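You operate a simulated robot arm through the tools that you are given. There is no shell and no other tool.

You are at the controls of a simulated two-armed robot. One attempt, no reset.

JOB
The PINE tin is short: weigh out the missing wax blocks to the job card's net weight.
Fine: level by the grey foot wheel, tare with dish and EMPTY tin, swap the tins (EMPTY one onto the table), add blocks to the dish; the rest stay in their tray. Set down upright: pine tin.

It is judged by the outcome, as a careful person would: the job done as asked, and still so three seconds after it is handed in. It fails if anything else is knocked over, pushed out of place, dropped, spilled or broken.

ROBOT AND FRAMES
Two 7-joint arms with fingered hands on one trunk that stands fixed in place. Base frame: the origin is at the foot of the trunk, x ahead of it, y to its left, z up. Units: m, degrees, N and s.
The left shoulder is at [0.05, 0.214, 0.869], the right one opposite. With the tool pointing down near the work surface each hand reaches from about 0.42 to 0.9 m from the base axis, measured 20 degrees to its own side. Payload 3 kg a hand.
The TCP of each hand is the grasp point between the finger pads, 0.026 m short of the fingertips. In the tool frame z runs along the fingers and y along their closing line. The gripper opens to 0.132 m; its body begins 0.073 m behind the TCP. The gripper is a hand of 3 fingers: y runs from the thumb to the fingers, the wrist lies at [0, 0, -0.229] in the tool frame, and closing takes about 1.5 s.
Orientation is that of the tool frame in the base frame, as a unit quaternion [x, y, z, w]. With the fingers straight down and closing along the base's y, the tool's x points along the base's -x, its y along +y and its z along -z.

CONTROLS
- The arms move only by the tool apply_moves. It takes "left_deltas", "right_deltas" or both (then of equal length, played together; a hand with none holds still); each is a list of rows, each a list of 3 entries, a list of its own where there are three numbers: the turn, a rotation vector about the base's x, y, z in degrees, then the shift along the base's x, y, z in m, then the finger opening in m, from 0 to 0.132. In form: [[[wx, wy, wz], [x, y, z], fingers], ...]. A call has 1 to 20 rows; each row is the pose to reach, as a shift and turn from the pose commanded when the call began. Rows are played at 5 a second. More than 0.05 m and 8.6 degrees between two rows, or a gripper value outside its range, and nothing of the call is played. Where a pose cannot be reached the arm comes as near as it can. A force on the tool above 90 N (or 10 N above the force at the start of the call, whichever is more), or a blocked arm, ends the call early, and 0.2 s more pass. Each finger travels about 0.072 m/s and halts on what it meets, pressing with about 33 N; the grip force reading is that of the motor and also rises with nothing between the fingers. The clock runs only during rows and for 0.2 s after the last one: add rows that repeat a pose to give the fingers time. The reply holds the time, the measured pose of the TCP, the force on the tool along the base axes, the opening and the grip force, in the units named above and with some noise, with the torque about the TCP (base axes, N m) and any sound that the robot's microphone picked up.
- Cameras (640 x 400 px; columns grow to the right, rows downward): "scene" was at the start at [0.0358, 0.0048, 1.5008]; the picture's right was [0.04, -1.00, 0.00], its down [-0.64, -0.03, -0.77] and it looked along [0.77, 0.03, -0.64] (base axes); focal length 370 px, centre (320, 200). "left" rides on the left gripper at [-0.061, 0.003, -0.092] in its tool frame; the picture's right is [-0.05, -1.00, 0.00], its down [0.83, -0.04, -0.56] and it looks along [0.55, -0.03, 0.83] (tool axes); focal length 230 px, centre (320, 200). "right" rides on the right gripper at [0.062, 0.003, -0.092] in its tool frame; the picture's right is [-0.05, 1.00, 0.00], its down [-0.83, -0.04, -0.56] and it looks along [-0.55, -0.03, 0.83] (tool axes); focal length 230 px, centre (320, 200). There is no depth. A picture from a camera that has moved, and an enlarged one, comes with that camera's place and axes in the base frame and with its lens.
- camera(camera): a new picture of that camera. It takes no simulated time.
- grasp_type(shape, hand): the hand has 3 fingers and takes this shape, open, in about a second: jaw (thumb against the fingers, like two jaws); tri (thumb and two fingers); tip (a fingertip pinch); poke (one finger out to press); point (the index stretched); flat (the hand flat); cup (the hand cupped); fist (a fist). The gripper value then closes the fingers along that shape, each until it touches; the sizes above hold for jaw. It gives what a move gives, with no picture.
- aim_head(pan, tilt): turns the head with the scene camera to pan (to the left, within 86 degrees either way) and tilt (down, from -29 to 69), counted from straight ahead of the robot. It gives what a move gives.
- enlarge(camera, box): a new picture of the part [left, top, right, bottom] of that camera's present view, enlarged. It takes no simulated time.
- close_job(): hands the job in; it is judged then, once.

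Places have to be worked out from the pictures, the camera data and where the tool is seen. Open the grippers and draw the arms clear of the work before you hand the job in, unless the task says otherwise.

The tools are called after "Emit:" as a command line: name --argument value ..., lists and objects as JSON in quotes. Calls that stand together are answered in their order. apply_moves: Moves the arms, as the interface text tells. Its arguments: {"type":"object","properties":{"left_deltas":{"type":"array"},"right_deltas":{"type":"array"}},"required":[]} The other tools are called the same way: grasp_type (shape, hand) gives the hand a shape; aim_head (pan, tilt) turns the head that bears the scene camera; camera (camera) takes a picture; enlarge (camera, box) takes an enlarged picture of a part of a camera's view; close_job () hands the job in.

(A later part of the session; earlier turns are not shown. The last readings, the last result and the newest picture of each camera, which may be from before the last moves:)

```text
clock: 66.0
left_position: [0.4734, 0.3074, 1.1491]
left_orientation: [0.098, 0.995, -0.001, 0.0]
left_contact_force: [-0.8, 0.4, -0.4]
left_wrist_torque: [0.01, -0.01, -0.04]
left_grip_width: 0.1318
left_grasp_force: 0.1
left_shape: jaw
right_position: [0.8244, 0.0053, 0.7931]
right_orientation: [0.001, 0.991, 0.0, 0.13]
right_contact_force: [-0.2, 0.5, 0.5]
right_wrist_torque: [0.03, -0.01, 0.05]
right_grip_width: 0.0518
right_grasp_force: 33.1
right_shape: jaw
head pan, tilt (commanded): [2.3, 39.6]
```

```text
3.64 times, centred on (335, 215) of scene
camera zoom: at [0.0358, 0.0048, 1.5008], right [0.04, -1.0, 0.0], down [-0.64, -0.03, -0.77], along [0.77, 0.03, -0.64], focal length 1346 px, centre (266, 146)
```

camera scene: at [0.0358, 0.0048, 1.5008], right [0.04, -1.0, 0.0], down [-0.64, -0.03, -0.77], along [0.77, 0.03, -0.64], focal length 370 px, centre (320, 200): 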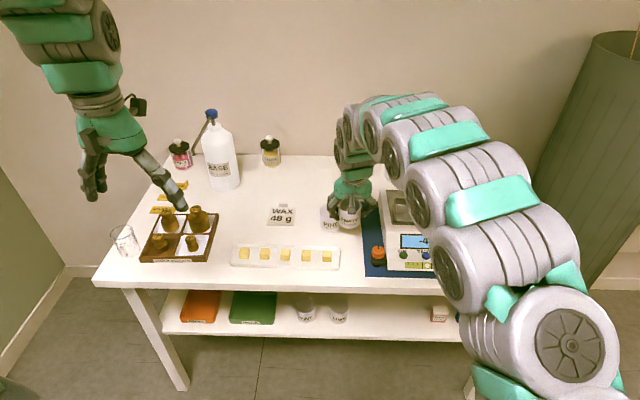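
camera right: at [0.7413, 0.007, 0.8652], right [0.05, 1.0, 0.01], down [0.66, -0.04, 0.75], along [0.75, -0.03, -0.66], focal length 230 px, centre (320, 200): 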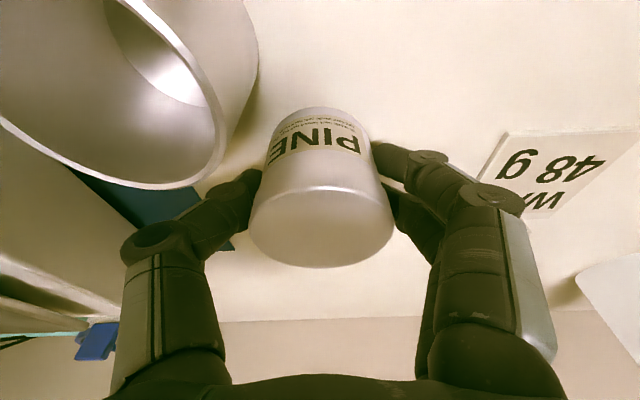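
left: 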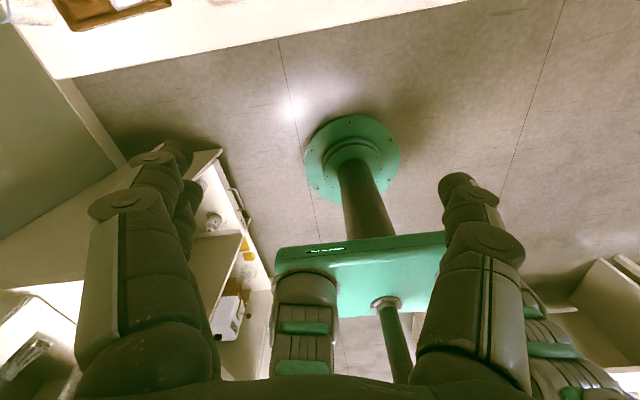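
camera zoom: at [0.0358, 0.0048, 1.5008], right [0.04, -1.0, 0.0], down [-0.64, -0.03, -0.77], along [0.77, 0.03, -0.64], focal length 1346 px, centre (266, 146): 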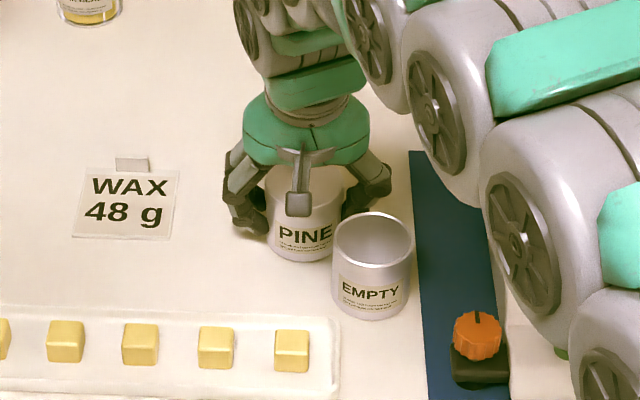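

PINE is gripped. I lift it straight up to clear the scale, checking it holds.

Emit:
apply_moves --right_deltas '[[[0, 0, 0], [0, 0, 0.01], 0.045], [[0, 0, 0], [0, 0, 0.03], 0.045], [[0, 0, 0], [0, 0, 0.055], 0.045], [[0, 0, 0], [0, 0, 0.085], 0.045], [[0, 0, 0], [0, 0, 0.115], 0.045], [[0, 0, 0], [0, 0, 0.145], 0.045], [[0, 0, 0], [0, 0, 0.17], 0.045], [[0, 0, 0], [0, 0, 0.183], 0.045], [[0, 0, 0], [0, 0, 0.183], 0.045]]'

Emit:
camera --camera "right"

Emit:
camera --camera "scene"

```text
clock: 68.0
left_position: [0.4725, 0.3082, 1.1494]
left_orientation: [0.099, 0.995, -0.001, -0.001]
left_contact_force: [0.7, -0.1, -0.2]
left_wrist_torque: [-0.02, 0.01, -0.03]
left_grip_width: 0.1318
left_grasp_force: 0.1
left_shape: jaw
right_position: [0.8251, 0.0041, 0.9771]
right_orientation: [0.001, 0.992, 0.001, 0.13]
right_contact_force: [-0.2, 0.2, -0.8]
right_wrist_torque: [-0.02, 0.01, -0.01]
right_grip_width: 0.052
right_grasp_force: 32.2
right_shape: jaw
head pan, tilt (commanded): [2.3, 39.6]
```

```text
taken
camera right: at [0.7418, 0.0075, 1.0492], right [0.05, 1.0, 0.01], down [0.66, -0.04, 0.75], along [0.75, -0.03, -0.66], focal length 230 px, centre (320, 200)
```

right: 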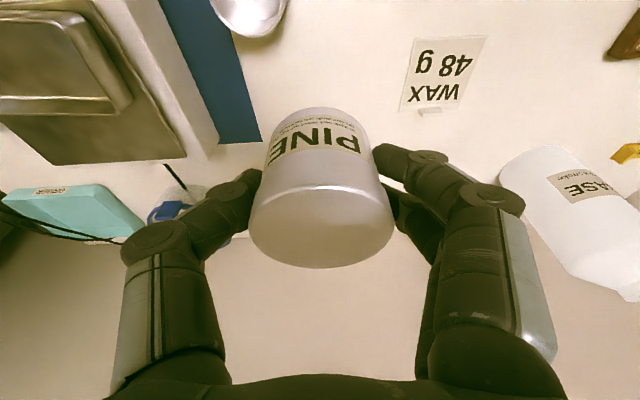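

```text
taken
camera scene: at [0.0359, 0.0048, 1.5008], right [0.04, -1.0, 0.0], down [-0.64, -0.03, -0.77], along [0.77, 0.03, -0.64], focal length 370 px, centre (320, 200)
```

scene: 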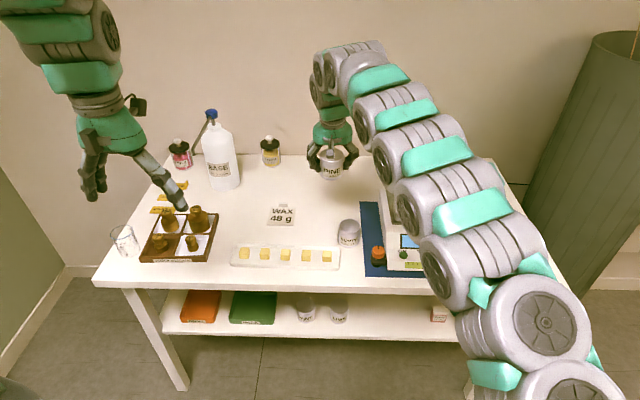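

PINE is up and upright. I carry it across to above the pan behind the dish, then check.

Emit:
apply_moves --right_deltas '[[[0, 0, 0], [0.005, -0.03, 0], 0.045], [[0, 0, 0], [0.012, -0.065, 0], 0.045], [[0, 0, 0], [0.02, -0.1, 0], 0.045], [[0, 0, 0], [0.028, -0.14, 0], 0.045], [[0, 0, 0], [0.036, -0.18, 0], 0.045], [[0, 0, 0], [0.042, -0.215, 0], 0.045], [[0, 0, 0], [0.046, -0.246, 0], 0.045], [[0, 0, 0], [0.046, -0.246, -0.02], 0.045], [[0, 0, 0], [0.046, -0.246, -0.05], 0.045], [[0, 0, 0], [0.046, -0.246, -0.07], 0.045], [[0, 0, 0], [0.046, -0.246, -0.07], 0.045]]'

Emit:
camera --camera "right"

Emit:
enlarge --camera "scene" --box '[370, 130, 470, 230]'

```text
clock: 70.4
left_position: [0.4731, 0.3076, 1.1494]
left_orientation: [0.099, 0.995, 0.0, -0.001]
left_contact_force: [-0.1, 0.4, -0.4]
left_wrist_torque: [0.02, -0.01, 0.02]
left_grip_width: 0.132
left_grasp_force: 0.0
left_shape: jaw
right_position: [0.8699, -0.2411, 0.9035]
right_orientation: [0.001, 0.992, 0.001, 0.129]
right_contact_force: [-0.4, -0.2, -0.1]
right_wrist_torque: [-0.03, -0.01, 0.01]
right_grip_width: 0.052
right_grasp_force: 32.7
right_shape: jaw
head pan, tilt (commanded): [2.3, 39.6]
```

```text
taken
camera right: at [0.7869, -0.2386, 0.9767], right [0.05, 1.0, 0.01], down [0.66, -0.04, 0.75], along [0.75, -0.03, -0.66], focal length 230 px, centre (320, 200)
```

right: 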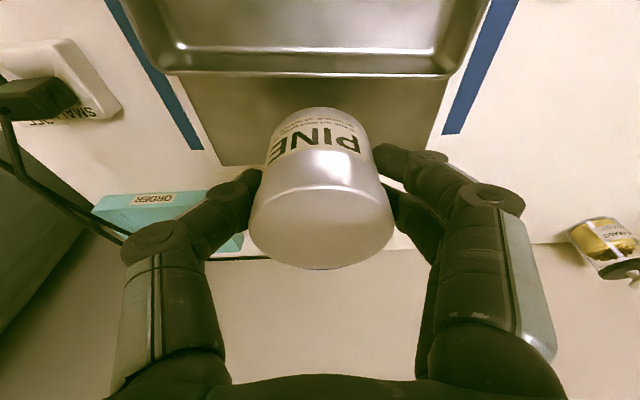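

```text
4.00 times, centred on (420, 180) of scene
camera zoom: at [0.0358, 0.0048, 1.5008], right [0.04, -1.0, 0.0], down [-0.64, -0.03, -0.77], along [0.77, 0.03, -0.64], focal length 1481 px, centre (-80, 280)
```

zoom: 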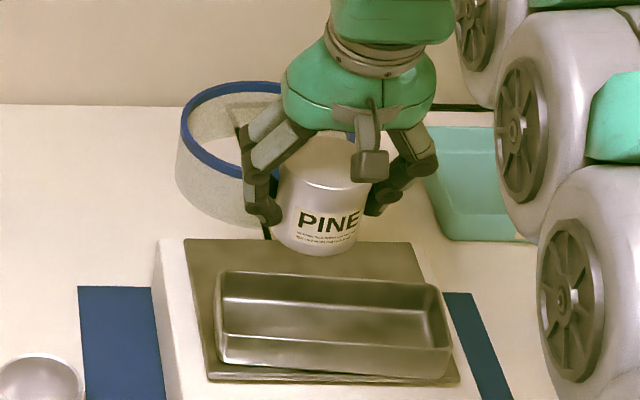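

PINE is above the pan's rear. I lower to within a few mm of the expected contact, then creep.

Emit:
apply_moves --right_deltas '[[[0, 0, 0], [0, 0, -0.01], 0.045], [[0, 0, 0], [0, 0, -0.02], 0.045], [[0, 0, 0], [0, 0, -0.027], 0.045], [[0, 0, 0], [0, 0, -0.03], 0.045], [[0, 0, 0], [0, 0, -0.03], 0.045]]'

Emit:
enlarge --camera "scene" --box '[370, 150, 480, 270]'

Emit:
camera --camera "right"

```text
clock: 71.6
left_position: [0.4736, 0.3076, 1.1497]
left_orientation: [0.099, 0.995, 0.0, -0.001]
left_contact_force: [0.4, 0.7, -0.3]
left_wrist_torque: [-0.02, -0.03, -0.03]
left_grip_width: 0.1319
left_grasp_force: 0.1
left_shape: jaw
right_position: [0.8705, -0.2394, 0.8747]
right_orientation: [0.0, 0.991, 0.001, 0.131]
right_contact_force: [1.0, 0.0, -1.2]
right_wrist_torque: [-0.02, -0.01, -0.02]
right_grip_width: 0.052
right_grasp_force: 32.5
right_shape: jaw
head pan, tilt (commanded): [2.3, 39.6]
```

```text
3.33 times, centred on (425, 210) of scene
camera zoom: at [0.0359, 0.0048, 1.5008], right [0.04, -1.0, 0.0], down [-0.64, -0.03, -0.77], along [0.77, 0.03, -0.64], focal length 1234 px, centre (-30, 167)
```

zoom: 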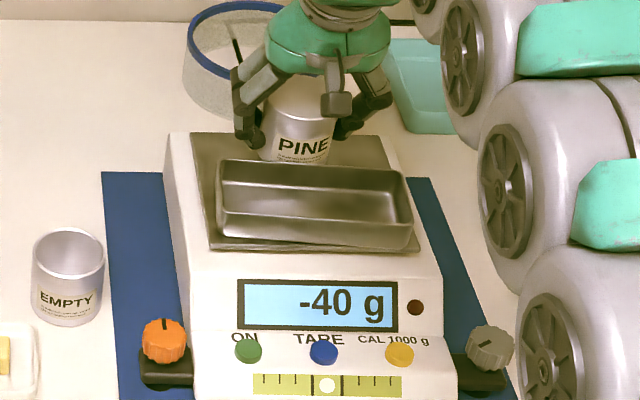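

```text
taken
camera right: at [0.7867, -0.2378, 0.9478], right [0.05, 1.0, 0.01], down [0.66, -0.04, 0.75], along [0.75, -0.03, -0.66], focal length 230 px, centre (320, 200)
```

right: 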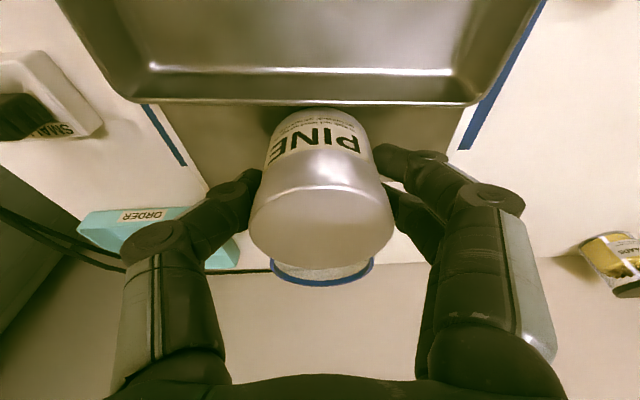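

Still -40 g, not touching yet. I creep down 4–5 mm.

Emit:
apply_moves --right_deltas '[[[0, 0, 0], [0, 0, -0.002], 0.045], [[0, 0, 0], [0, 0, -0.004], 0.045], [[0, 0, 0], [0, 0, -0.005], 0.045], [[0, 0, 0], [0, 0, -0.005], 0.045]]'

Emit:
enlarge --camera "scene" --box '[370, 150, 480, 270]'

```text
clock: 72.6
left_position: [0.472, 0.3071, 1.1507]
left_orientation: [0.098, 0.995, 0.0, 0.0]
left_contact_force: [-0.7, 0.0, 0.6]
left_wrist_torque: [-0.02, -0.02, -0.01]
left_grip_width: 0.1319
left_grasp_force: 0.1
left_shape: jaw
right_position: [0.87, -0.2405, 0.8695]
right_orientation: [0.0, 0.992, 0.002, 0.13]
right_contact_force: [0.7, -0.9, -0.9]
right_wrist_torque: [0.0, 0.02, 0.01]
right_grip_width: 0.0517
right_grasp_force: 33.1
right_shape: jaw
head pan, tilt (commanded): [2.3, 39.6]
```

```text
3.33 times, centred on (425, 210) of scene
camera zoom: at [0.0359, 0.0048, 1.5008], right [0.04, -1.0, 0.0], down [-0.64, -0.03, -0.77], along [0.77, 0.03, -0.64], focal length 1234 px, centre (-30, 167)
```

zoom: 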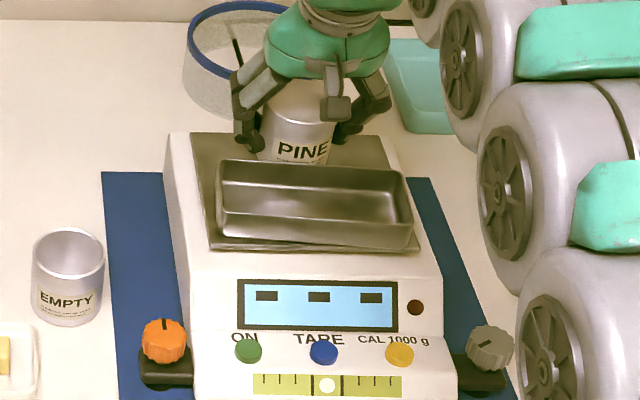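

The display shows dashes, i.e. contact is made. I ease up 1 mm and open the fingers gently.

Emit:
apply_moves --right_deltas '[[[0, 0, 0], [0, 0, 0.001], 0.045], [[0, 0, 0], [0, 0, 0.001], 0.05], [[0, 0, 0], [0, 0, 0.001], 0.058], [[0, 0, 0], [0, 0, 0.001], 0.066], [[0, 0, 0], [0, 0, 0.001], 0.075], [[0, 0, 0], [0, 0, 0.001], 0.085], [[0, 0, 0], [0, 0, 0.001], 0.085]]'

Emit:
enlarge --camera "scene" --box '[370, 150, 480, 270]'

Emit:
camera --camera "right"

```text
clock: 74.2
left_position: [0.4729, 0.3068, 1.15]
left_orientation: [0.098, 0.995, 0.0, -0.001]
left_contact_force: [-0.5, -0.2, 0.0]
left_wrist_torque: [0.02, 0.0, 0.01]
left_grip_width: 0.1319
left_grasp_force: 0.0
left_shape: jaw
right_position: [0.8704, -0.2408, 0.8713]
right_orientation: [0.001, 0.991, 0.001, 0.131]
right_contact_force: [-0.2, -0.7, -0.4]
right_wrist_torque: [0.05, -0.02, -0.01]
right_grip_width: 0.0847
right_grasp_force: 0.1
right_shape: jaw
head pan, tilt (commanded): [2.3, 39.6]
```

```text
3.33 times, centred on (425, 210) of scene
camera zoom: at [0.0358, 0.0048, 1.5008], right [0.04, -1.0, 0.0], down [-0.64, -0.03, -0.77], along [0.77, 0.03, -0.64], focal length 1234 px, centre (-30, 167)
```

zoom: 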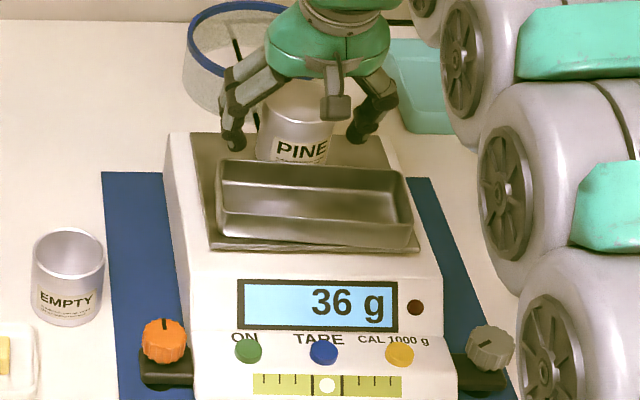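

```text
taken
camera right: at [0.7872, -0.2382, 0.944], right [0.05, 1.0, 0.01], down [0.66, -0.04, 0.75], along [0.75, -0.03, -0.66], focal length 230 px, centre (320, 200)
```

right: 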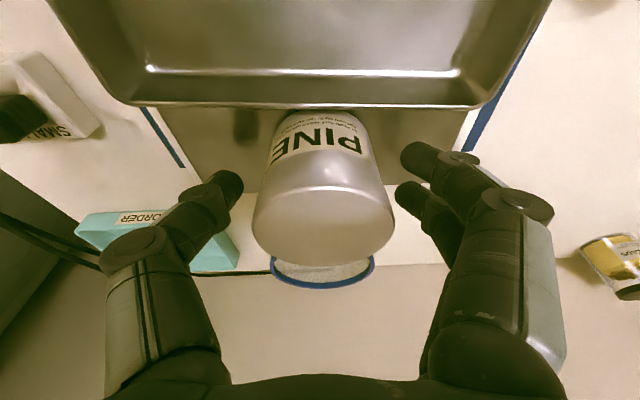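

PINE stands on the pan and the net reading is 36 g, so 12 g of blocks are missing. I lift the hand straight up clear of the tin.

Emit:
apply_moves --right_deltas '[[[0, 0, 0], [0, 0, 0.02], 0.085], [[0, 0, 0], [0, 0, 0.05], 0.09], [[0, 0, 0], [0, 0, 0.09], 0.1], [[0, 0, 0], [0, 0, 0.13], 0.1], [[0, 0, 0], [-0.02, 0.03, 0.15], 0.1], [[0, 0, 0], [-0.02, 0.03, 0.15], 0.1]]'

Emit:
enlarge --camera "scene" --box '[220, 150, 480, 290]'

Emit:
enlarge --camera "scene" --box '[225, 230, 345, 280]'

```text
clock: 75.6
left_position: [0.4729, 0.3072, 1.15]
left_orientation: [0.099, 0.995, 0.001, 0.0]
left_contact_force: [0.9, 0.0, 0.8]
left_wrist_torque: [-0.01, 0.02, 0.0]
left_grip_width: 0.132
left_grasp_force: 0.1
left_shape: jaw
right_position: [0.8504, -0.2106, 1.021]
right_orientation: [0.0, 0.991, 0.002, 0.13]
right_contact_force: [0.5, -0.9, -0.6]
right_wrist_torque: [0.03, 0.01, -0.04]
right_grip_width: 0.0998
right_grasp_force: 0.0
right_shape: jaw
head pan, tilt (commanded): [2.3, 39.6]
```

```text
2.46 times, centred on (350, 220) of scene
camera zoom: at [0.0358, 0.0048, 1.5008], right [0.04, -1.0, 0.0], down [-0.64, -0.03, -0.77], along [0.77, 0.03, -0.64], focal length 911 px, centre (246, 151)
```

zoom: 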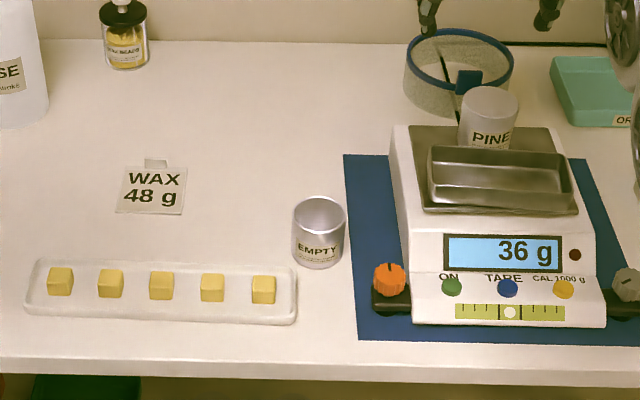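

```text
5.33 times, centred on (285, 255) of scene
camera zoom: at [0.0358, 0.0048, 1.5008], right [0.04, -1.0, 0.0], down [-0.64, -0.03, -0.77], along [0.77, 0.03, -0.64], focal length 1974 px, centre (507, -93)
```

zoom: 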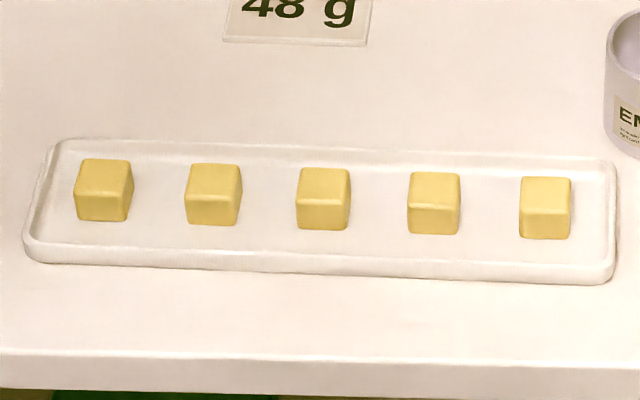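

The reading is a stable 36 g with PINE upright. Next are the blocks: I move back over the tray side, undo the tilt, then yaw the hand -90° so that the fingers close front-to-back on a block.

Emit:
apply_moves --right_deltas '[[[0, 5, 0], [-0.03, 0.03, 0], 0.08], [[0, 10, 0], [-0.06, 0.07, 0], 0.07], [[0, 15, 0], [-0.1, 0.11, 0], 0.07], [[0, 15, 0], [-0.14, 0.15, 0], 0.07], [[0, 15, 0], [-0.165, 0.19, 0], 0.07], [[0, 15, 0], [-0.165, 0.19, 0], 0.07]]'

Emit:
apply_moves --right_deltas '[[[0, 0, -8], [0, 0, 0], 0.07], [[0, 0, -16], [0, 0, 0], 0.07], [[0, 0, -24], [0, 0, 0], 0.07], [[0, 0, -32], [0, 0, 0], 0.07], [[0, 0, -40], [0, 0, 0], 0.07], [[0, 0, -48], [0, 0, 0], 0.07], [[0, 0, -56], [0, 0, 0], 0.07], [[0, 0, -64], [0, 0, 0], 0.07], [[0, 0, -72], [0, 0, 0], 0.07], [[0, 0, -80], [0, 0, 0], 0.07], [[0, 0, -88], [0, 0, 0], 0.07], [[0, 0, -90], [0, 0, 0], 0.07], [[0, 0, -90], [0, 0, 0], 0.07]]'

Emit:
camera --camera "right"

Emit:
camera --camera "scene"

```text
refused: row 3 steps farther than a row can; nothing moved
```

```text
clock: 78.4
left_position: [0.473, 0.3077, 1.1497]
left_orientation: [0.098, 0.995, 0.0, 0.0]
left_contact_force: [0.5, 0.4, 1.0]
left_wrist_torque: [0.04, 0.03, 0.01]
left_grip_width: 0.1317
left_grasp_force: 0.1
left_shape: jaw
right_position: [0.8139, -0.2136, 0.9951]
right_orientation: [0.672, 0.729, -0.087, 0.095]
right_contact_force: [-0.8, 0.2, 0.3]
right_wrist_torque: [0.0, 0.02, 0.02]
right_grip_width: 0.0699
right_grasp_force: 0.1
right_shape: jaw
right hand out of reach, approached as far as the arm can: row 7, 8, 9, 10, 11, 12, 13
head pan, tilt (commanded): [2.3, 39.6]
```

```text
taken
camera right: at [0.8108, -0.1307, 1.0692], right [1.0, 0.03, 0.01], down [0.01, -0.66, 0.75], along [0.03, -0.75, -0.66], focal length 230 px, centre (320, 200)
```

right: 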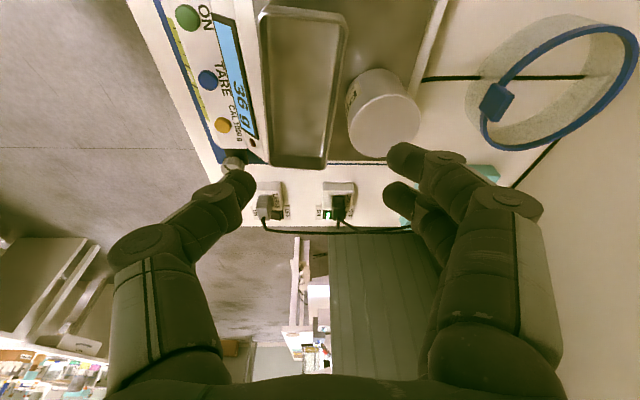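

```text
taken
camera scene: at [0.0359, 0.0048, 1.5009], right [0.04, -1.0, 0.0], down [-0.64, -0.03, -0.77], along [0.77, 0.03, -0.64], focal length 370 px, centre (320, 200)
```

scene: 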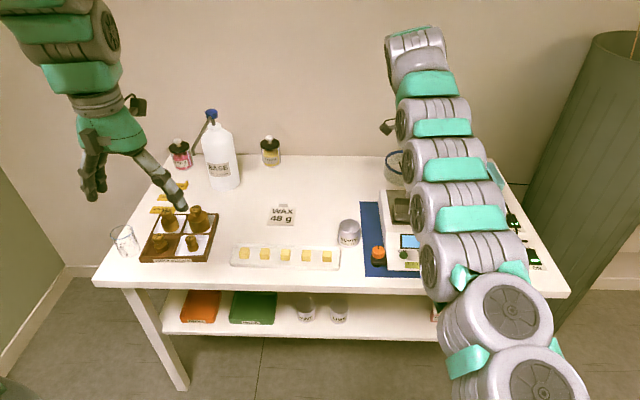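

The first call was refused (step too long) so the yaw was played with the tilt still on; nothing was touched. I now level the tool and move over toward the tray in small steps.

Emit:
apply_moves --right_deltas '[[[0, 0, 0], [-0.015, 0.025, 0.01], 0.07], [[3, 0, 0], [-0.03, 0.05, 0.02], 0.07], [[6, 0.5, -1], [-0.045, 0.08, 0.02], 0.07], [[9, 0.8, -2], [-0.06, 0.11, 0.02], 0.07], [[12, 1, -3], [-0.08, 0.14, 0.02], 0.07], [[14.8, 1.2, -4], [-0.095, 0.17, 0.02], 0.07], [[14.8, 1.2, -4.7], [-0.11, 0.195, 0.01], 0.07], [[14.8, 1.2, -4.7], [-0.124, 0.2136, 0.005], 0.07], [[14.8, 1.2, -4.7], [-0.124, 0.2136, 0.005], 0.07]]'

Emit:
camera --camera "right"

Emit:
camera --camera "scene"

```text
clock: 80.4
left_position: [0.4732, 0.3072, 1.1495]
left_orientation: [0.098, 0.995, -0.001, 0.0]
left_contact_force: [0.0, 0.2, 0.2]
left_wrist_torque: [0.03, 0.02, 0.01]
left_grip_width: 0.1316
left_grasp_force: 0.0
left_shape: jaw
right_position: [0.693, 0.0033, 1.0005]
right_orientation: [0.706, 0.708, -0.003, -0.003]
right_contact_force: [1.1, -0.5, 0.3]
right_wrist_torque: [0.01, 0.0, -0.02]
right_grip_width: 0.0699
right_grasp_force: 0.1
right_shape: jaw
head pan, tilt (commanded): [2.3, 39.6]
```

```text
taken
camera right: at [0.6957, 0.0648, 1.0922], right [1.0, -0.05, -0.01], down [-0.04, -0.83, 0.56], along [-0.04, -0.56, -0.83], focal length 230 px, centre (320, 200)
```

right: 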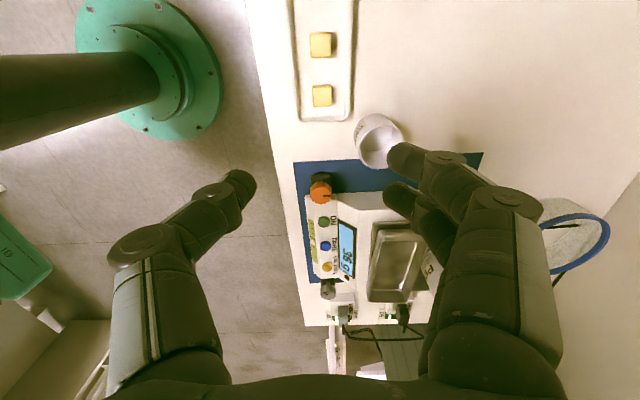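

```text
taken
camera scene: at [0.0358, 0.0048, 1.5008], right [0.04, -1.0, 0.0], down [-0.64, -0.03, -0.77], along [0.77, 0.03, -0.64], focal length 370 px, centre (320, 200)
```

scene: 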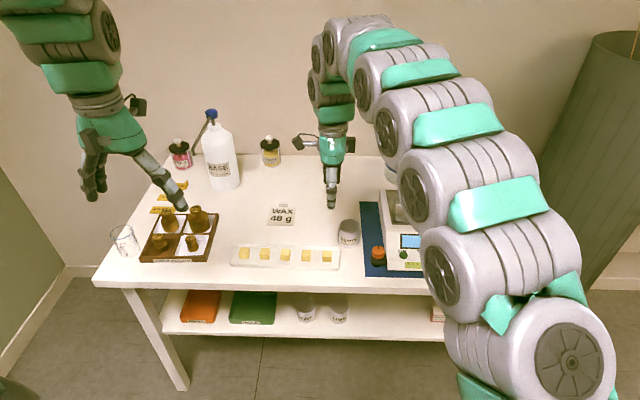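

The tool is vertical with the closing line along x. I zoom in on the two nearest blocks to measure them.

Emit:
enlarge --camera "right" --box '[270, 0, 390, 130]'

```text
3.08 times, centred on (330, 65) of right
camera zoom: at [0.6957, 0.0648, 1.0922], right [1.0, -0.05, -0.01], down [-0.04, -0.83, 0.56], along [-0.04, -0.56, -0.83], focal length 708 px, centre (289, 615)
```

zoom: 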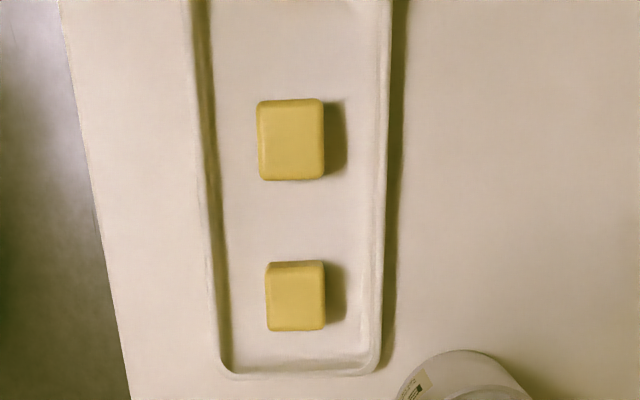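

Block 5 is at about (0.692, 0.0095), 24 mm wide with ~17 mm free to the tray walls. I move above it and lower to z≈0.84 with a 5 cm opening for a check.

Emit:
apply_moves --right_deltas '[[[0, 0, 0], [0.001, 0.0066, -0.04], 0.06], [[0, 0, 0], [0.001, 0.0066, -0.08], 0.05], [[0, 0, 0], [0.001, 0.0066, -0.12], 0.05], [[0, 0, 0], [0.001, 0.0066, -0.16], 0.05], [[0, 0, 0], [0.001, 0.0066, -0.16], 0.05]]'

Emit:
camera --camera "right"

Emit:
enlarge --camera "scene" --box '[280, 200, 380, 280]'

```text
clock: 81.6
left_position: [0.4725, 0.3049, 1.1505]
left_orientation: [0.099, 0.995, 0.0, 0.0]
left_contact_force: [0.7, -0.5, 0.0]
left_wrist_torque: [0.0, -0.01, -0.01]
left_grip_width: 0.1318
left_grasp_force: 0.0
left_shape: jaw
right_position: [0.6917, 0.0085, 0.8403]
right_orientation: [0.706, 0.708, -0.004, -0.003]
right_contact_force: [0.2, 0.4, 0.5]
right_wrist_torque: [0.01, 0.0, -0.01]
right_grip_width: 0.0502
right_grasp_force: 0.1
right_shape: jaw
head pan, tilt (commanded): [2.3, 39.6]
```

```text
taken
camera right: at [0.6952, 0.069, 0.9311], right [1.0, -0.05, -0.01], down [-0.04, -0.83, 0.56], along [-0.04, -0.56, -0.83], focal length 230 px, centre (320, 200)
```

right: 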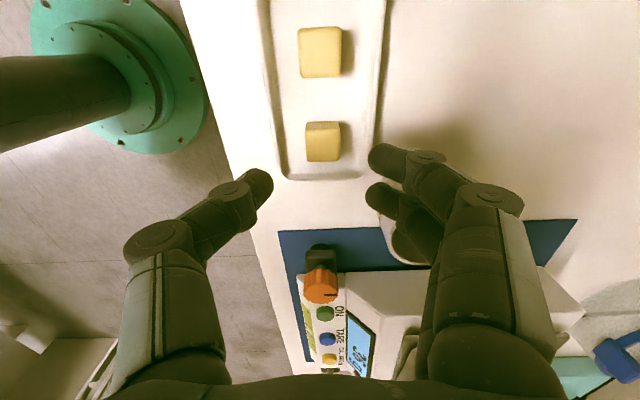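

```text
5.00 times, centred on (330, 240) of scene
camera zoom: at [0.0358, 0.0048, 1.5008], right [0.04, -1.0, 0.0], down [-0.64, -0.03, -0.77], along [0.77, 0.03, -0.64], focal length 1851 px, centre (270, 0)
```

zoom: 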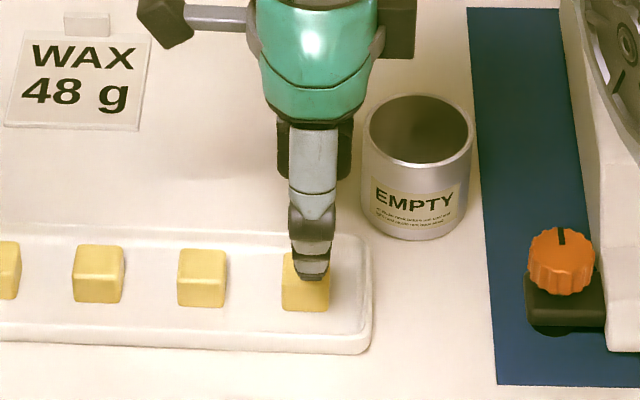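

The block top is near z≈0.778 and the block is about 4 mm further left than the TCP. I adjust and descend to grip the upper half of the block.

Emit:
apply_moves --right_deltas '[[[0, 0, 0], [0.0015, 0.004, -0.015], 0.05], [[0, 0, 0], [0.0015, 0.004, -0.03], 0.05], [[0, 0, 0], [0.0015, 0.004, -0.042], 0.05], [[0, 0, 0], [0.0015, 0.004, -0.049], 0.05], [[0, 0, 0], [0.0015, 0.004, -0.049], 0.05]]'

Emit:
camera --camera "right"

Emit:
enlarge --camera "scene" --box '[290, 220, 370, 280]'

```text
clock: 82.8
left_position: [0.4727, 0.3076, 1.1501]
left_orientation: [0.098, 0.995, 0.0, 0.0]
left_contact_force: [-0.6, -0.3, -1.1]
left_wrist_torque: [0.01, -0.01, 0.0]
left_grip_width: 0.1319
left_grasp_force: 0.0
left_shape: jaw
right_position: [0.6931, 0.0148, 0.7923]
right_orientation: [0.707, 0.708, -0.003, -0.003]
right_contact_force: [-1.4, -0.2, 4.2]
right_wrist_torque: [-0.05, -0.07, -0.01]
right_grip_width: 0.0493
right_grasp_force: 0.0
right_shape: jaw
head pan, tilt (commanded): [2.3, 39.6]
```

```text
taken
camera right: at [0.697, 0.0752, 0.883], right [1.0, -0.05, -0.01], down [-0.04, -0.83, 0.56], along [-0.04, -0.56, -0.83], focal length 230 px, centre (320, 200)
```

right: 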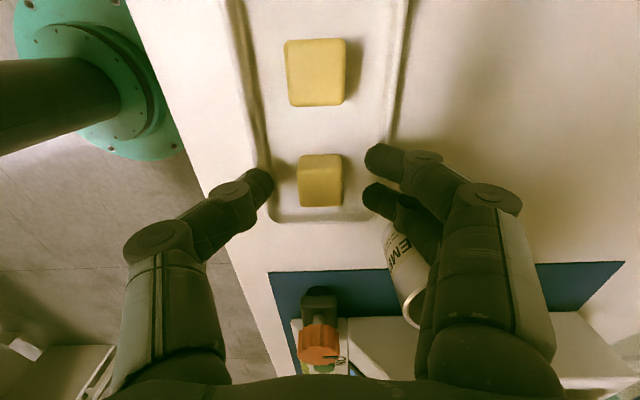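

```text
6.67 times, centred on (330, 250) of scene
camera zoom: at [0.0358, 0.0048, 1.5009], right [0.04, -1.0, 0.0], down [-0.64, -0.03, -0.77], along [0.77, 0.03, -0.64], focal length 2468 px, centre (253, -133)
```

zoom: 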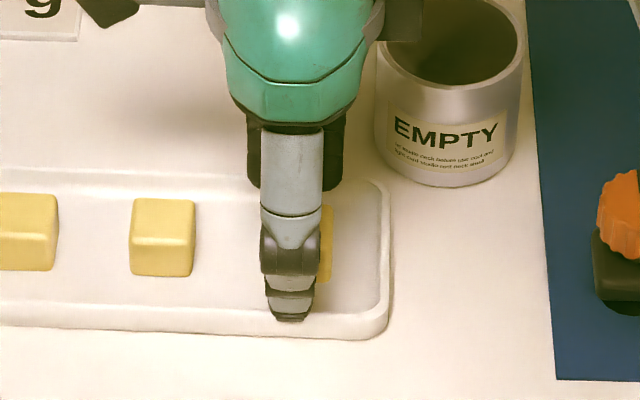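

The block is centred under the TCP, with a slight 4 N touch on the tray lip. I raise 2 mm and close on the block.

Emit:
apply_moves --right_deltas '[[[0, 0, 0], [0, 0, 0.002], 0.05], [[0, 0, 0], [0, 0, 0.002], 0.042], [[0, 0, 0], [0, 0, 0.002], 0.034], [[0, 0, 0], [0, 0, 0.002], 0.026], [[0, 0, 0], [0, 0, 0.002], 0.018], [[0, 0, 0], [0, 0, 0.002], 0.015], [[0, 0, 0], [0, 0, 0.002], 0.015]]'

Emit:
camera --camera "right"

Emit:
enlarge --camera "scene" --box '[290, 220, 370, 280]'

```text
clock: 84.4
left_position: [0.4732, 0.3068, 1.1492]
left_orientation: [0.099, 0.995, 0.0, 0.0]
left_contact_force: [0.8, -0.3, 0.1]
left_wrist_torque: [0.04, 0.03, 0.0]
left_grip_width: 0.1321
left_grasp_force: 0.1
left_shape: jaw
right_position: [0.6928, 0.0134, 0.7942]
right_orientation: [0.707, 0.708, -0.004, -0.003]
right_contact_force: [-0.1, -0.9, 1.2]
right_wrist_torque: [0.02, -0.02, 0.01]
right_grip_width: 0.0159
right_grasp_force: 33.5
right_shape: jaw
head pan, tilt (commanded): [2.3, 39.6]
```

```text
taken
camera right: at [0.6978, 0.0754, 0.8854], right [1.0, -0.05, -0.01], down [-0.04, -0.83, 0.56], along [-0.04, -0.56, -0.83], focal length 230 px, centre (320, 200)
```

right: 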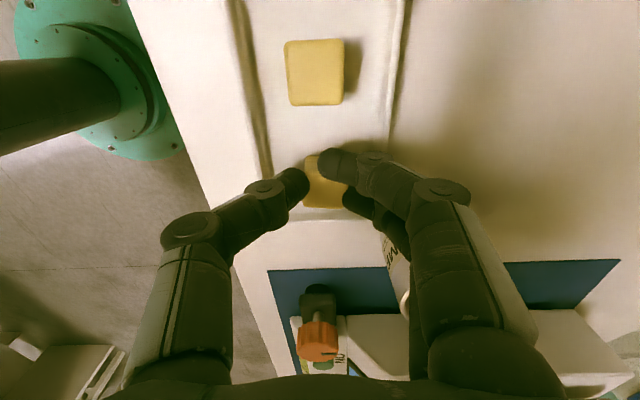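

```text
6.67 times, centred on (330, 250) of scene
camera zoom: at [0.0358, 0.0048, 1.5009], right [0.04, -1.0, 0.0], down [-0.64, -0.03, -0.77], along [0.77, 0.03, -0.64], focal length 2468 px, centre (253, -133)
```

zoom: 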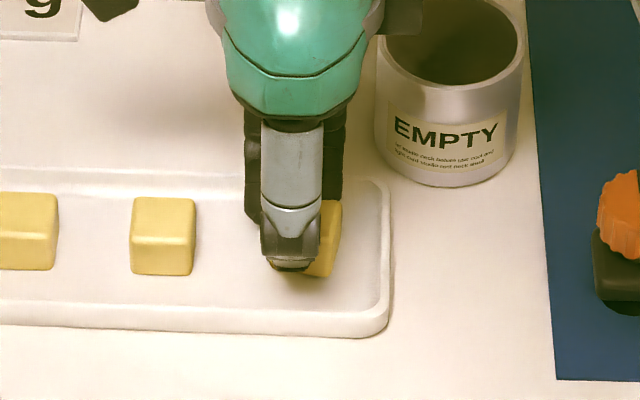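

The block seems to have turned a little in the grip. I zoom in to examine before lifting.

Emit:
enlarge --camera "right" --box '[260, 120, 400, 230]'

Emit:
enlarge --camera "scene" --box '[310, 235, 350, 265]'

```text
3.64 times, centred on (330, 175) of right
camera zoom: at [0.6978, 0.0754, 0.8854], right [1.0, -0.05, -0.01], down [-0.04, -0.83, 0.56], along [-0.04, -0.56, -0.83], focal length 837 px, centre (284, 291)
```

zoom: 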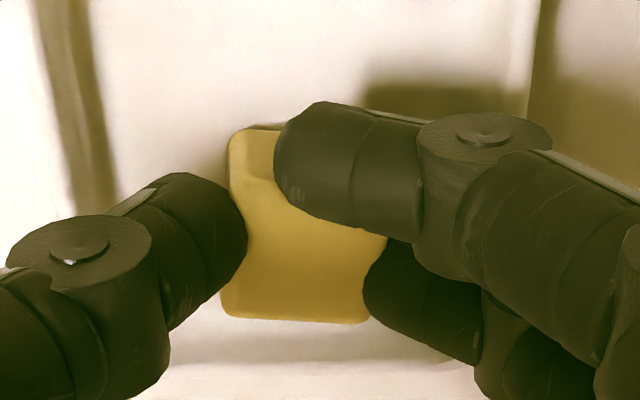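

```text
13.33 times, centred on (330, 250) of scene
camera zoom: at [0.0358, 0.0048, 1.5009], right [0.04, -1.0, 0.0], down [-0.64, -0.03, -0.77], along [0.77, 0.03, -0.64], focal length 4936 px, centre (187, -467)
```

zoom: 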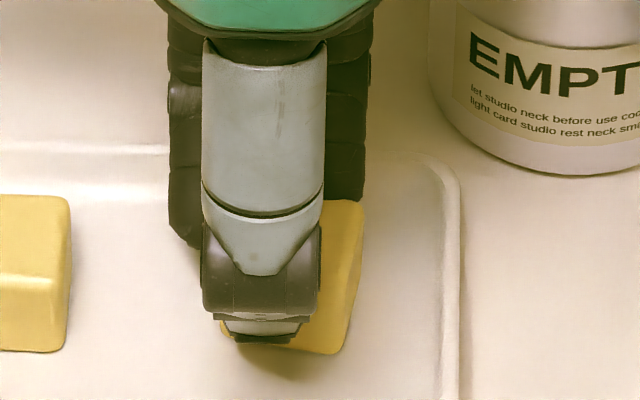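

It is unclear whether the pads hold the block sides. I lift 3 cm gently to see whether it comes along.

Emit:
apply_moves --right_deltas '[[[0, 0, 0], [0, 0, 0.005], 0.015], [[0, 0, 0], [0, 0, 0.012], 0.015], [[0, 0, 0], [0, 0, 0.02], 0.015], [[0, 0, 0], [0, 0, 0.03], 0.015], [[0, 0, 0], [0, 0, 0.03], 0.015]]'

Emit:
enlarge --camera "right" --box '[240, 50, 400, 230]'

Emit:
enlarge --camera "scene" --box '[290, 220, 370, 280]'

```text
clock: 85.6
left_position: [0.4731, 0.3079, 1.1494]
left_orientation: [0.099, 0.995, 0.0, 0.0]
left_contact_force: [-0.5, 0.4, 0.1]
left_wrist_torque: [-0.04, -0.01, -0.01]
left_grip_width: 0.1319
left_grasp_force: 0.1
left_shape: jaw
right_position: [0.6939, 0.0126, 0.8247]
right_orientation: [0.706, 0.708, -0.004, -0.002]
right_contact_force: [1.2, 0.1, -0.1]
right_wrist_torque: [0.03, 0.02, 0.0]
right_grip_width: 0.0155
right_grasp_force: 32.7
right_shape: jaw
head pan, tilt (commanded): [2.3, 39.6]
```

```text
2.22 times, centred on (320, 140) of right
camera zoom: at [0.6974, 0.0745, 0.9156], right [1.0, -0.05, -0.01], down [-0.04, -0.83, 0.56], along [-0.04, -0.56, -0.83], focal length 511 px, centre (320, 333)
```

zoom: 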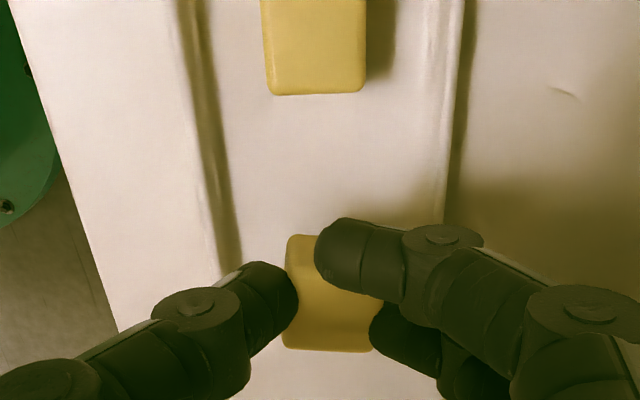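

```text
6.67 times, centred on (330, 250) of scene
camera zoom: at [0.0358, 0.0048, 1.5008], right [0.04, -1.0, 0.0], down [-0.64, -0.03, -0.77], along [0.77, 0.03, -0.64], focal length 2468 px, centre (253, -133)
```

zoom: 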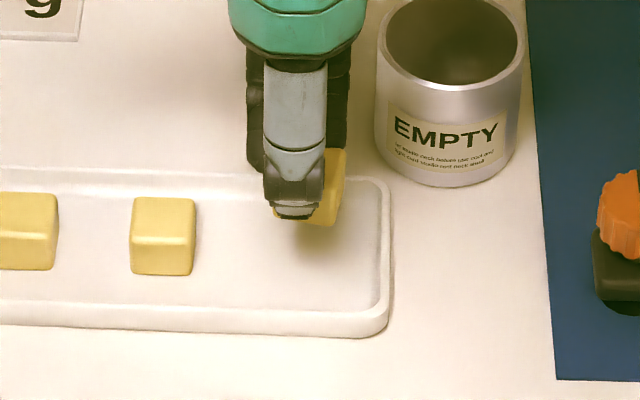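

The block came along securely. I lift higher and carry it over to the dish while turning the hand back to yaw 0, so the fingers line up with the dish's long side.

Emit:
apply_moves --right_deltas '[[[0, 0, 0], [0, 0, 0.035], 0.015], [[0, 0, 0], [0, 0, 0.075], 0.015], [[0, 0, 0], [0, 0, 0.115], 0.015], [[0, 0, 0], [0, 0, 0.145], 0.015], [[0, 0, 8], [0.01, -0.035, 0.145], 0.015], [[0, 0, 16], [0.02, -0.07, 0.145], 0.015], [[0, 0, 24], [0.03, -0.105, 0.145], 0.015], [[0, 0, 32], [0.04, -0.14, 0.145], 0.015], [[0, 0, 40], [0.05, -0.175, 0.145], 0.015], [[0, 0, 48], [0.06, -0.21, 0.145], 0.015], [[0, 0, 56], [0.075, -0.245, 0.145], 0.015], [[0, 0, 64], [0.09, -0.275, 0.145], 0.015], [[0, 0, 72], [0.1, -0.285, 0.145], 0.015], [[0, 0, 80], [0.1, -0.285, 0.145], 0.015], [[0, 0, 88], [0.1, -0.285, 0.145], 0.015], [[0, 0, 90], [0.1, -0.285, 0.145], 0.015], [[0, 0, 90], [0.1, -0.285, 0.145], 0.015]]'

Emit:
camera --camera "right"

Emit:
enlarge --camera "scene" --box '[360, 130, 500, 280]'

```text
clock: 89.2
left_position: [0.4727, 0.3082, 1.1502]
left_orientation: [0.099, 0.995, 0.001, 0.0]
left_contact_force: [-0.3, 0.2, -0.4]
left_wrist_torque: [0.05, 0.01, 0.01]
left_grip_width: 0.1321
left_grasp_force: 0.1
left_shape: jaw
right_position: [0.7928, -0.2714, 0.9695]
right_orientation: [-0.001, 1.0, -0.005, 0.001]
right_contact_force: [-0.5, 0.0, 0.2]
right_wrist_torque: [0.03, 0.02, 0.01]
right_grip_width: 0.0147
right_grasp_force: 33.4
right_shape: jaw
head pan, tilt (commanded): [2.3, 39.6]
```

```text
taken
camera right: at [0.7314, -0.2679, 1.0607], right [0.05, 1.0, -0.01], down [0.83, -0.04, 0.56], along [0.56, -0.03, -0.83], focal length 230 px, centre (320, 200)
```

right: 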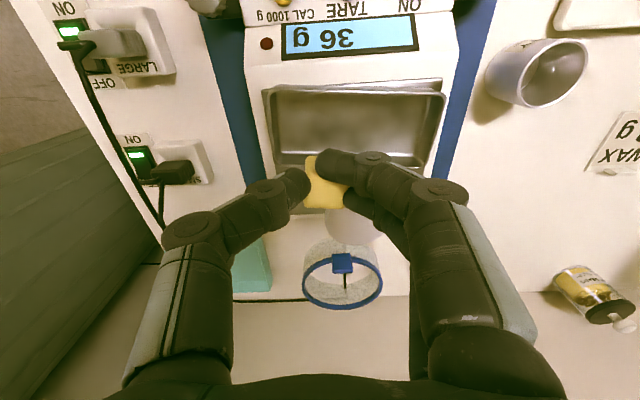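

```text
2.67 times, centred on (430, 205) of scene
camera zoom: at [0.0358, 0.0048, 1.5008], right [0.04, -1.0, 0.0], down [-0.64, -0.03, -0.77], along [0.77, 0.03, -0.64], focal length 987 px, centre (27, 187)
```

zoom: 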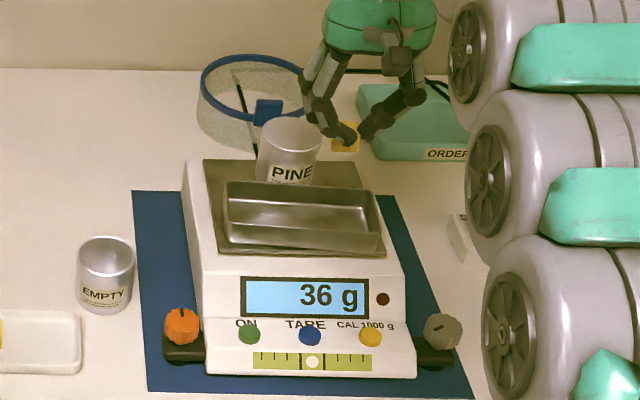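

I zoom to determine the dish's inner extents and the block's location relative to it.

Emit:
enlarge --camera "right" --box '[250, 60, 460, 230]'

Emit:
enlarge --camera "scene" --box '[400, 150, 480, 220]'

```text
2.35 times, centred on (355, 145) of right
camera zoom: at [0.7314, -0.2679, 1.0607], right [0.05, 1.0, -0.01], down [0.83, -0.04, 0.56], along [0.56, -0.03, -0.83], focal length 541 px, centre (238, 329)
```

zoom: 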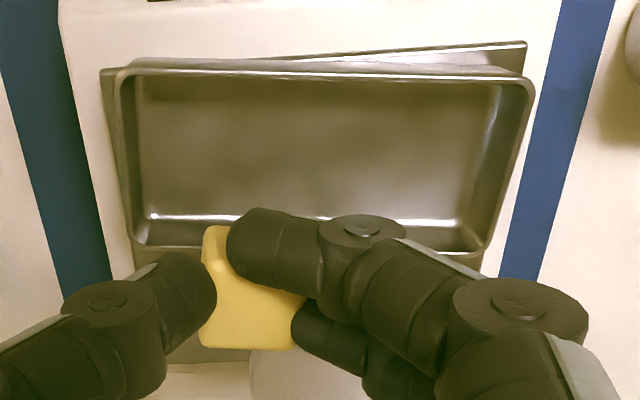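

```text
5.71 times, centred on (440, 185) of scene
camera zoom: at [0.0358, 0.0048, 1.5008], right [0.04, -1.0, 0.0], down [-0.64, -0.03, -0.77], along [0.77, 0.03, -0.64], focal length 2116 px, centre (-366, 286)
```

zoom: 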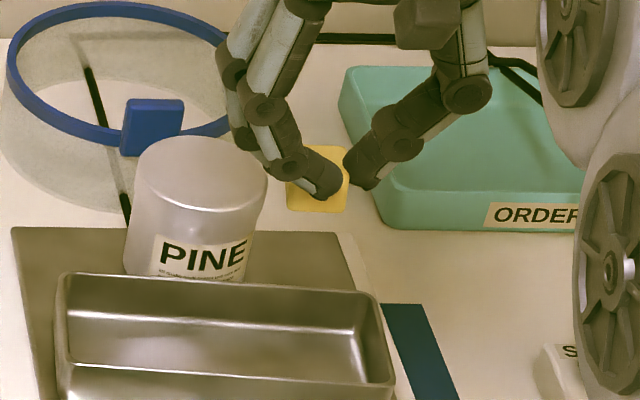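

The dish spans x≈0.760–0.826, y≈-0.312 to -0.172, rotated about -3.5°. I align to it and lower to just above the rim for a check.

Emit:
apply_moves --right_deltas '[[[0, 0, -1.5], [0, 0, -0.02], 0.015], [[0, 0, -3.5], [-0.001, 0.001, -0.045], 0.015], [[0, 0, -3.5], [-0.001, 0.001, -0.062], 0.015], [[0, 0, -3.5], [-0.001, 0.001, -0.062], 0.015]]'

Emit:
camera --camera "right"

Emit:
enlarge --camera "scene" --box '[390, 150, 480, 230]'

```text
clock: 90.2
left_position: [0.4732, 0.3066, 1.1489]
left_orientation: [0.098, 0.995, 0.0, 0.001]
left_contact_force: [1.5, 0.3, -0.5]
left_wrist_torque: [-0.01, 0.0, -0.06]
left_grip_width: 0.1319
left_grasp_force: 0.1
left_shape: jaw
right_position: [0.7911, -0.2699, 0.9064]
right_orientation: [0.029, 1.0, -0.005, 0.0]
right_contact_force: [0.4, -0.4, -0.4]
right_wrist_torque: [0.01, 0.0, 0.04]
right_grip_width: 0.0145
right_grasp_force: 33.0
right_shape: jaw
head pan, tilt (commanded): [2.3, 39.6]
```

```text
taken
camera right: at [0.7291, -0.263, 0.9978], right [0.11, 0.99, -0.01], down [0.83, -0.09, 0.56], along [0.55, -0.07, -0.83], focal length 230 px, centre (320, 200)
```

right: 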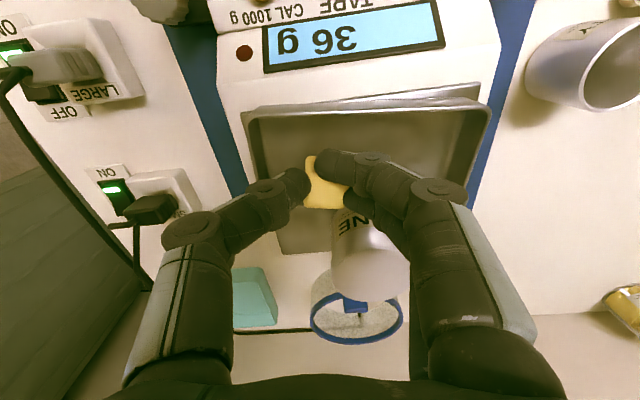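

```text
5.00 times, centred on (435, 190) of scene
camera zoom: at [0.0358, 0.0048, 1.5008], right [0.04, -1.0, 0.0], down [-0.64, -0.03, -0.77], along [0.77, 0.03, -0.64], focal length 1851 px, centre (-255, 250)
```

zoom: 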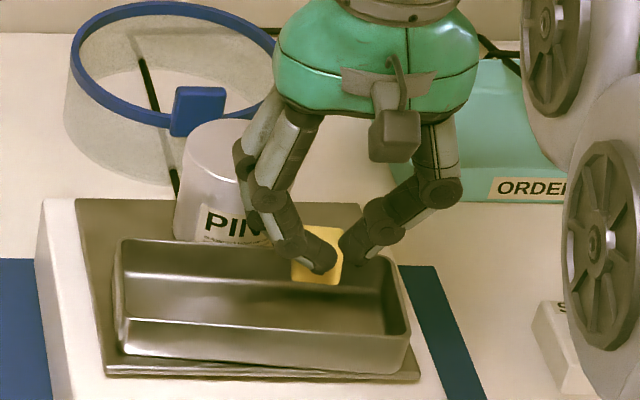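

I check the dish edges again from this nearer view.

Emit:
enlarge --camera "right" --box '[230, 70, 510, 250]'

```text
2.22 times, centred on (370, 160) of right
camera zoom: at [0.7291, -0.263, 0.9978], right [0.11, 0.99, -0.01], down [0.83, -0.09, 0.56], along [0.55, -0.07, -0.83], focal length 511 px, centre (209, 289)
```

zoom: 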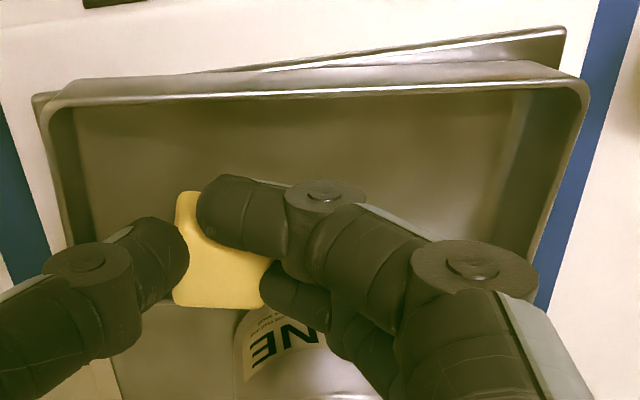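

The dish centreline (x≈0.791) matches the TCP. I lower the block into the dish in steps, watching the force.

Emit:
apply_moves --right_deltas '[[[0, 0, 0], [0.001, 0.001, -0.01], 0.015], [[0, 0, 0], [0.001, 0.001, -0.02], 0.015], [[0, 0, 0], [0.001, 0.001, -0.026], 0.015], [[0, 0, 0], [0.001, 0.001, -0.026], 0.015]]'

Emit:
camera --camera "right"

Emit:
enlarge --camera "scene" --box '[385, 160, 485, 275]'

```text
clock: 91.2
left_position: [0.4743, 0.3066, 1.1508]
left_orientation: [0.098, 0.995, 0.0, 0.0]
left_contact_force: [-0.1, -0.3, -0.4]
left_wrist_torque: [0.04, 0.03, 0.02]
left_grip_width: 0.1319
left_grasp_force: 0.1
left_shape: jaw
right_position: [0.7916, -0.2687, 0.881]
right_orientation: [0.03, 1.0, -0.004, 0.0]
right_contact_force: [-0.2, -0.3, 0.3]
right_wrist_torque: [-0.01, -0.01, 0.04]
right_grip_width: 0.0145
right_grasp_force: 33.2
right_shape: jaw
head pan, tilt (commanded): [2.3, 39.6]
```

```text
taken
camera right: at [0.7309, -0.2618, 0.9723], right [0.11, 0.99, -0.01], down [0.83, -0.09, 0.56], along [0.55, -0.07, -0.83], focal length 230 px, centre (320, 200)
```

right: 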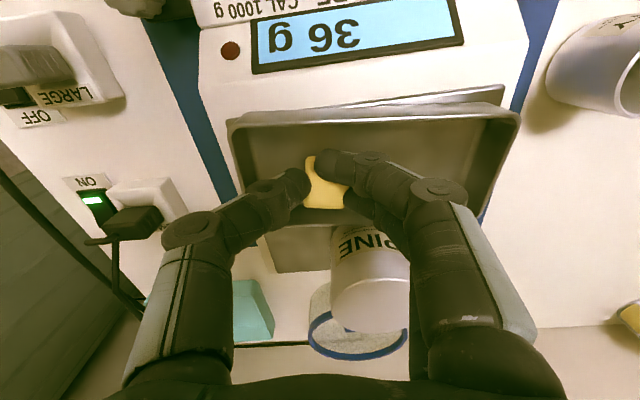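

```text
3.48 times, centred on (435, 218) of scene
camera zoom: at [0.0358, 0.0048, 1.5008], right [0.04, -1.0, 0.0], down [-0.64, -0.03, -0.77], along [0.77, 0.03, -0.64], focal length 1288 px, centre (-80, 139)
```

zoom: 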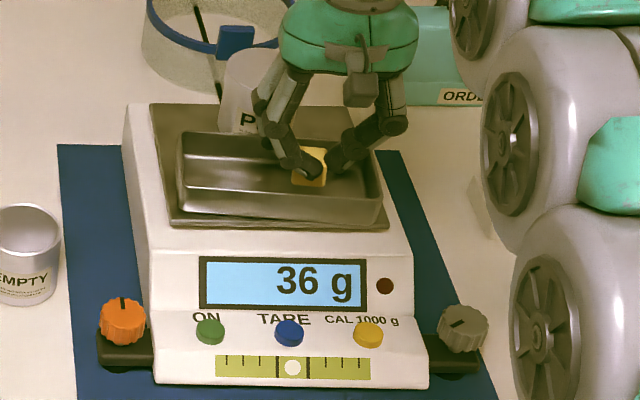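

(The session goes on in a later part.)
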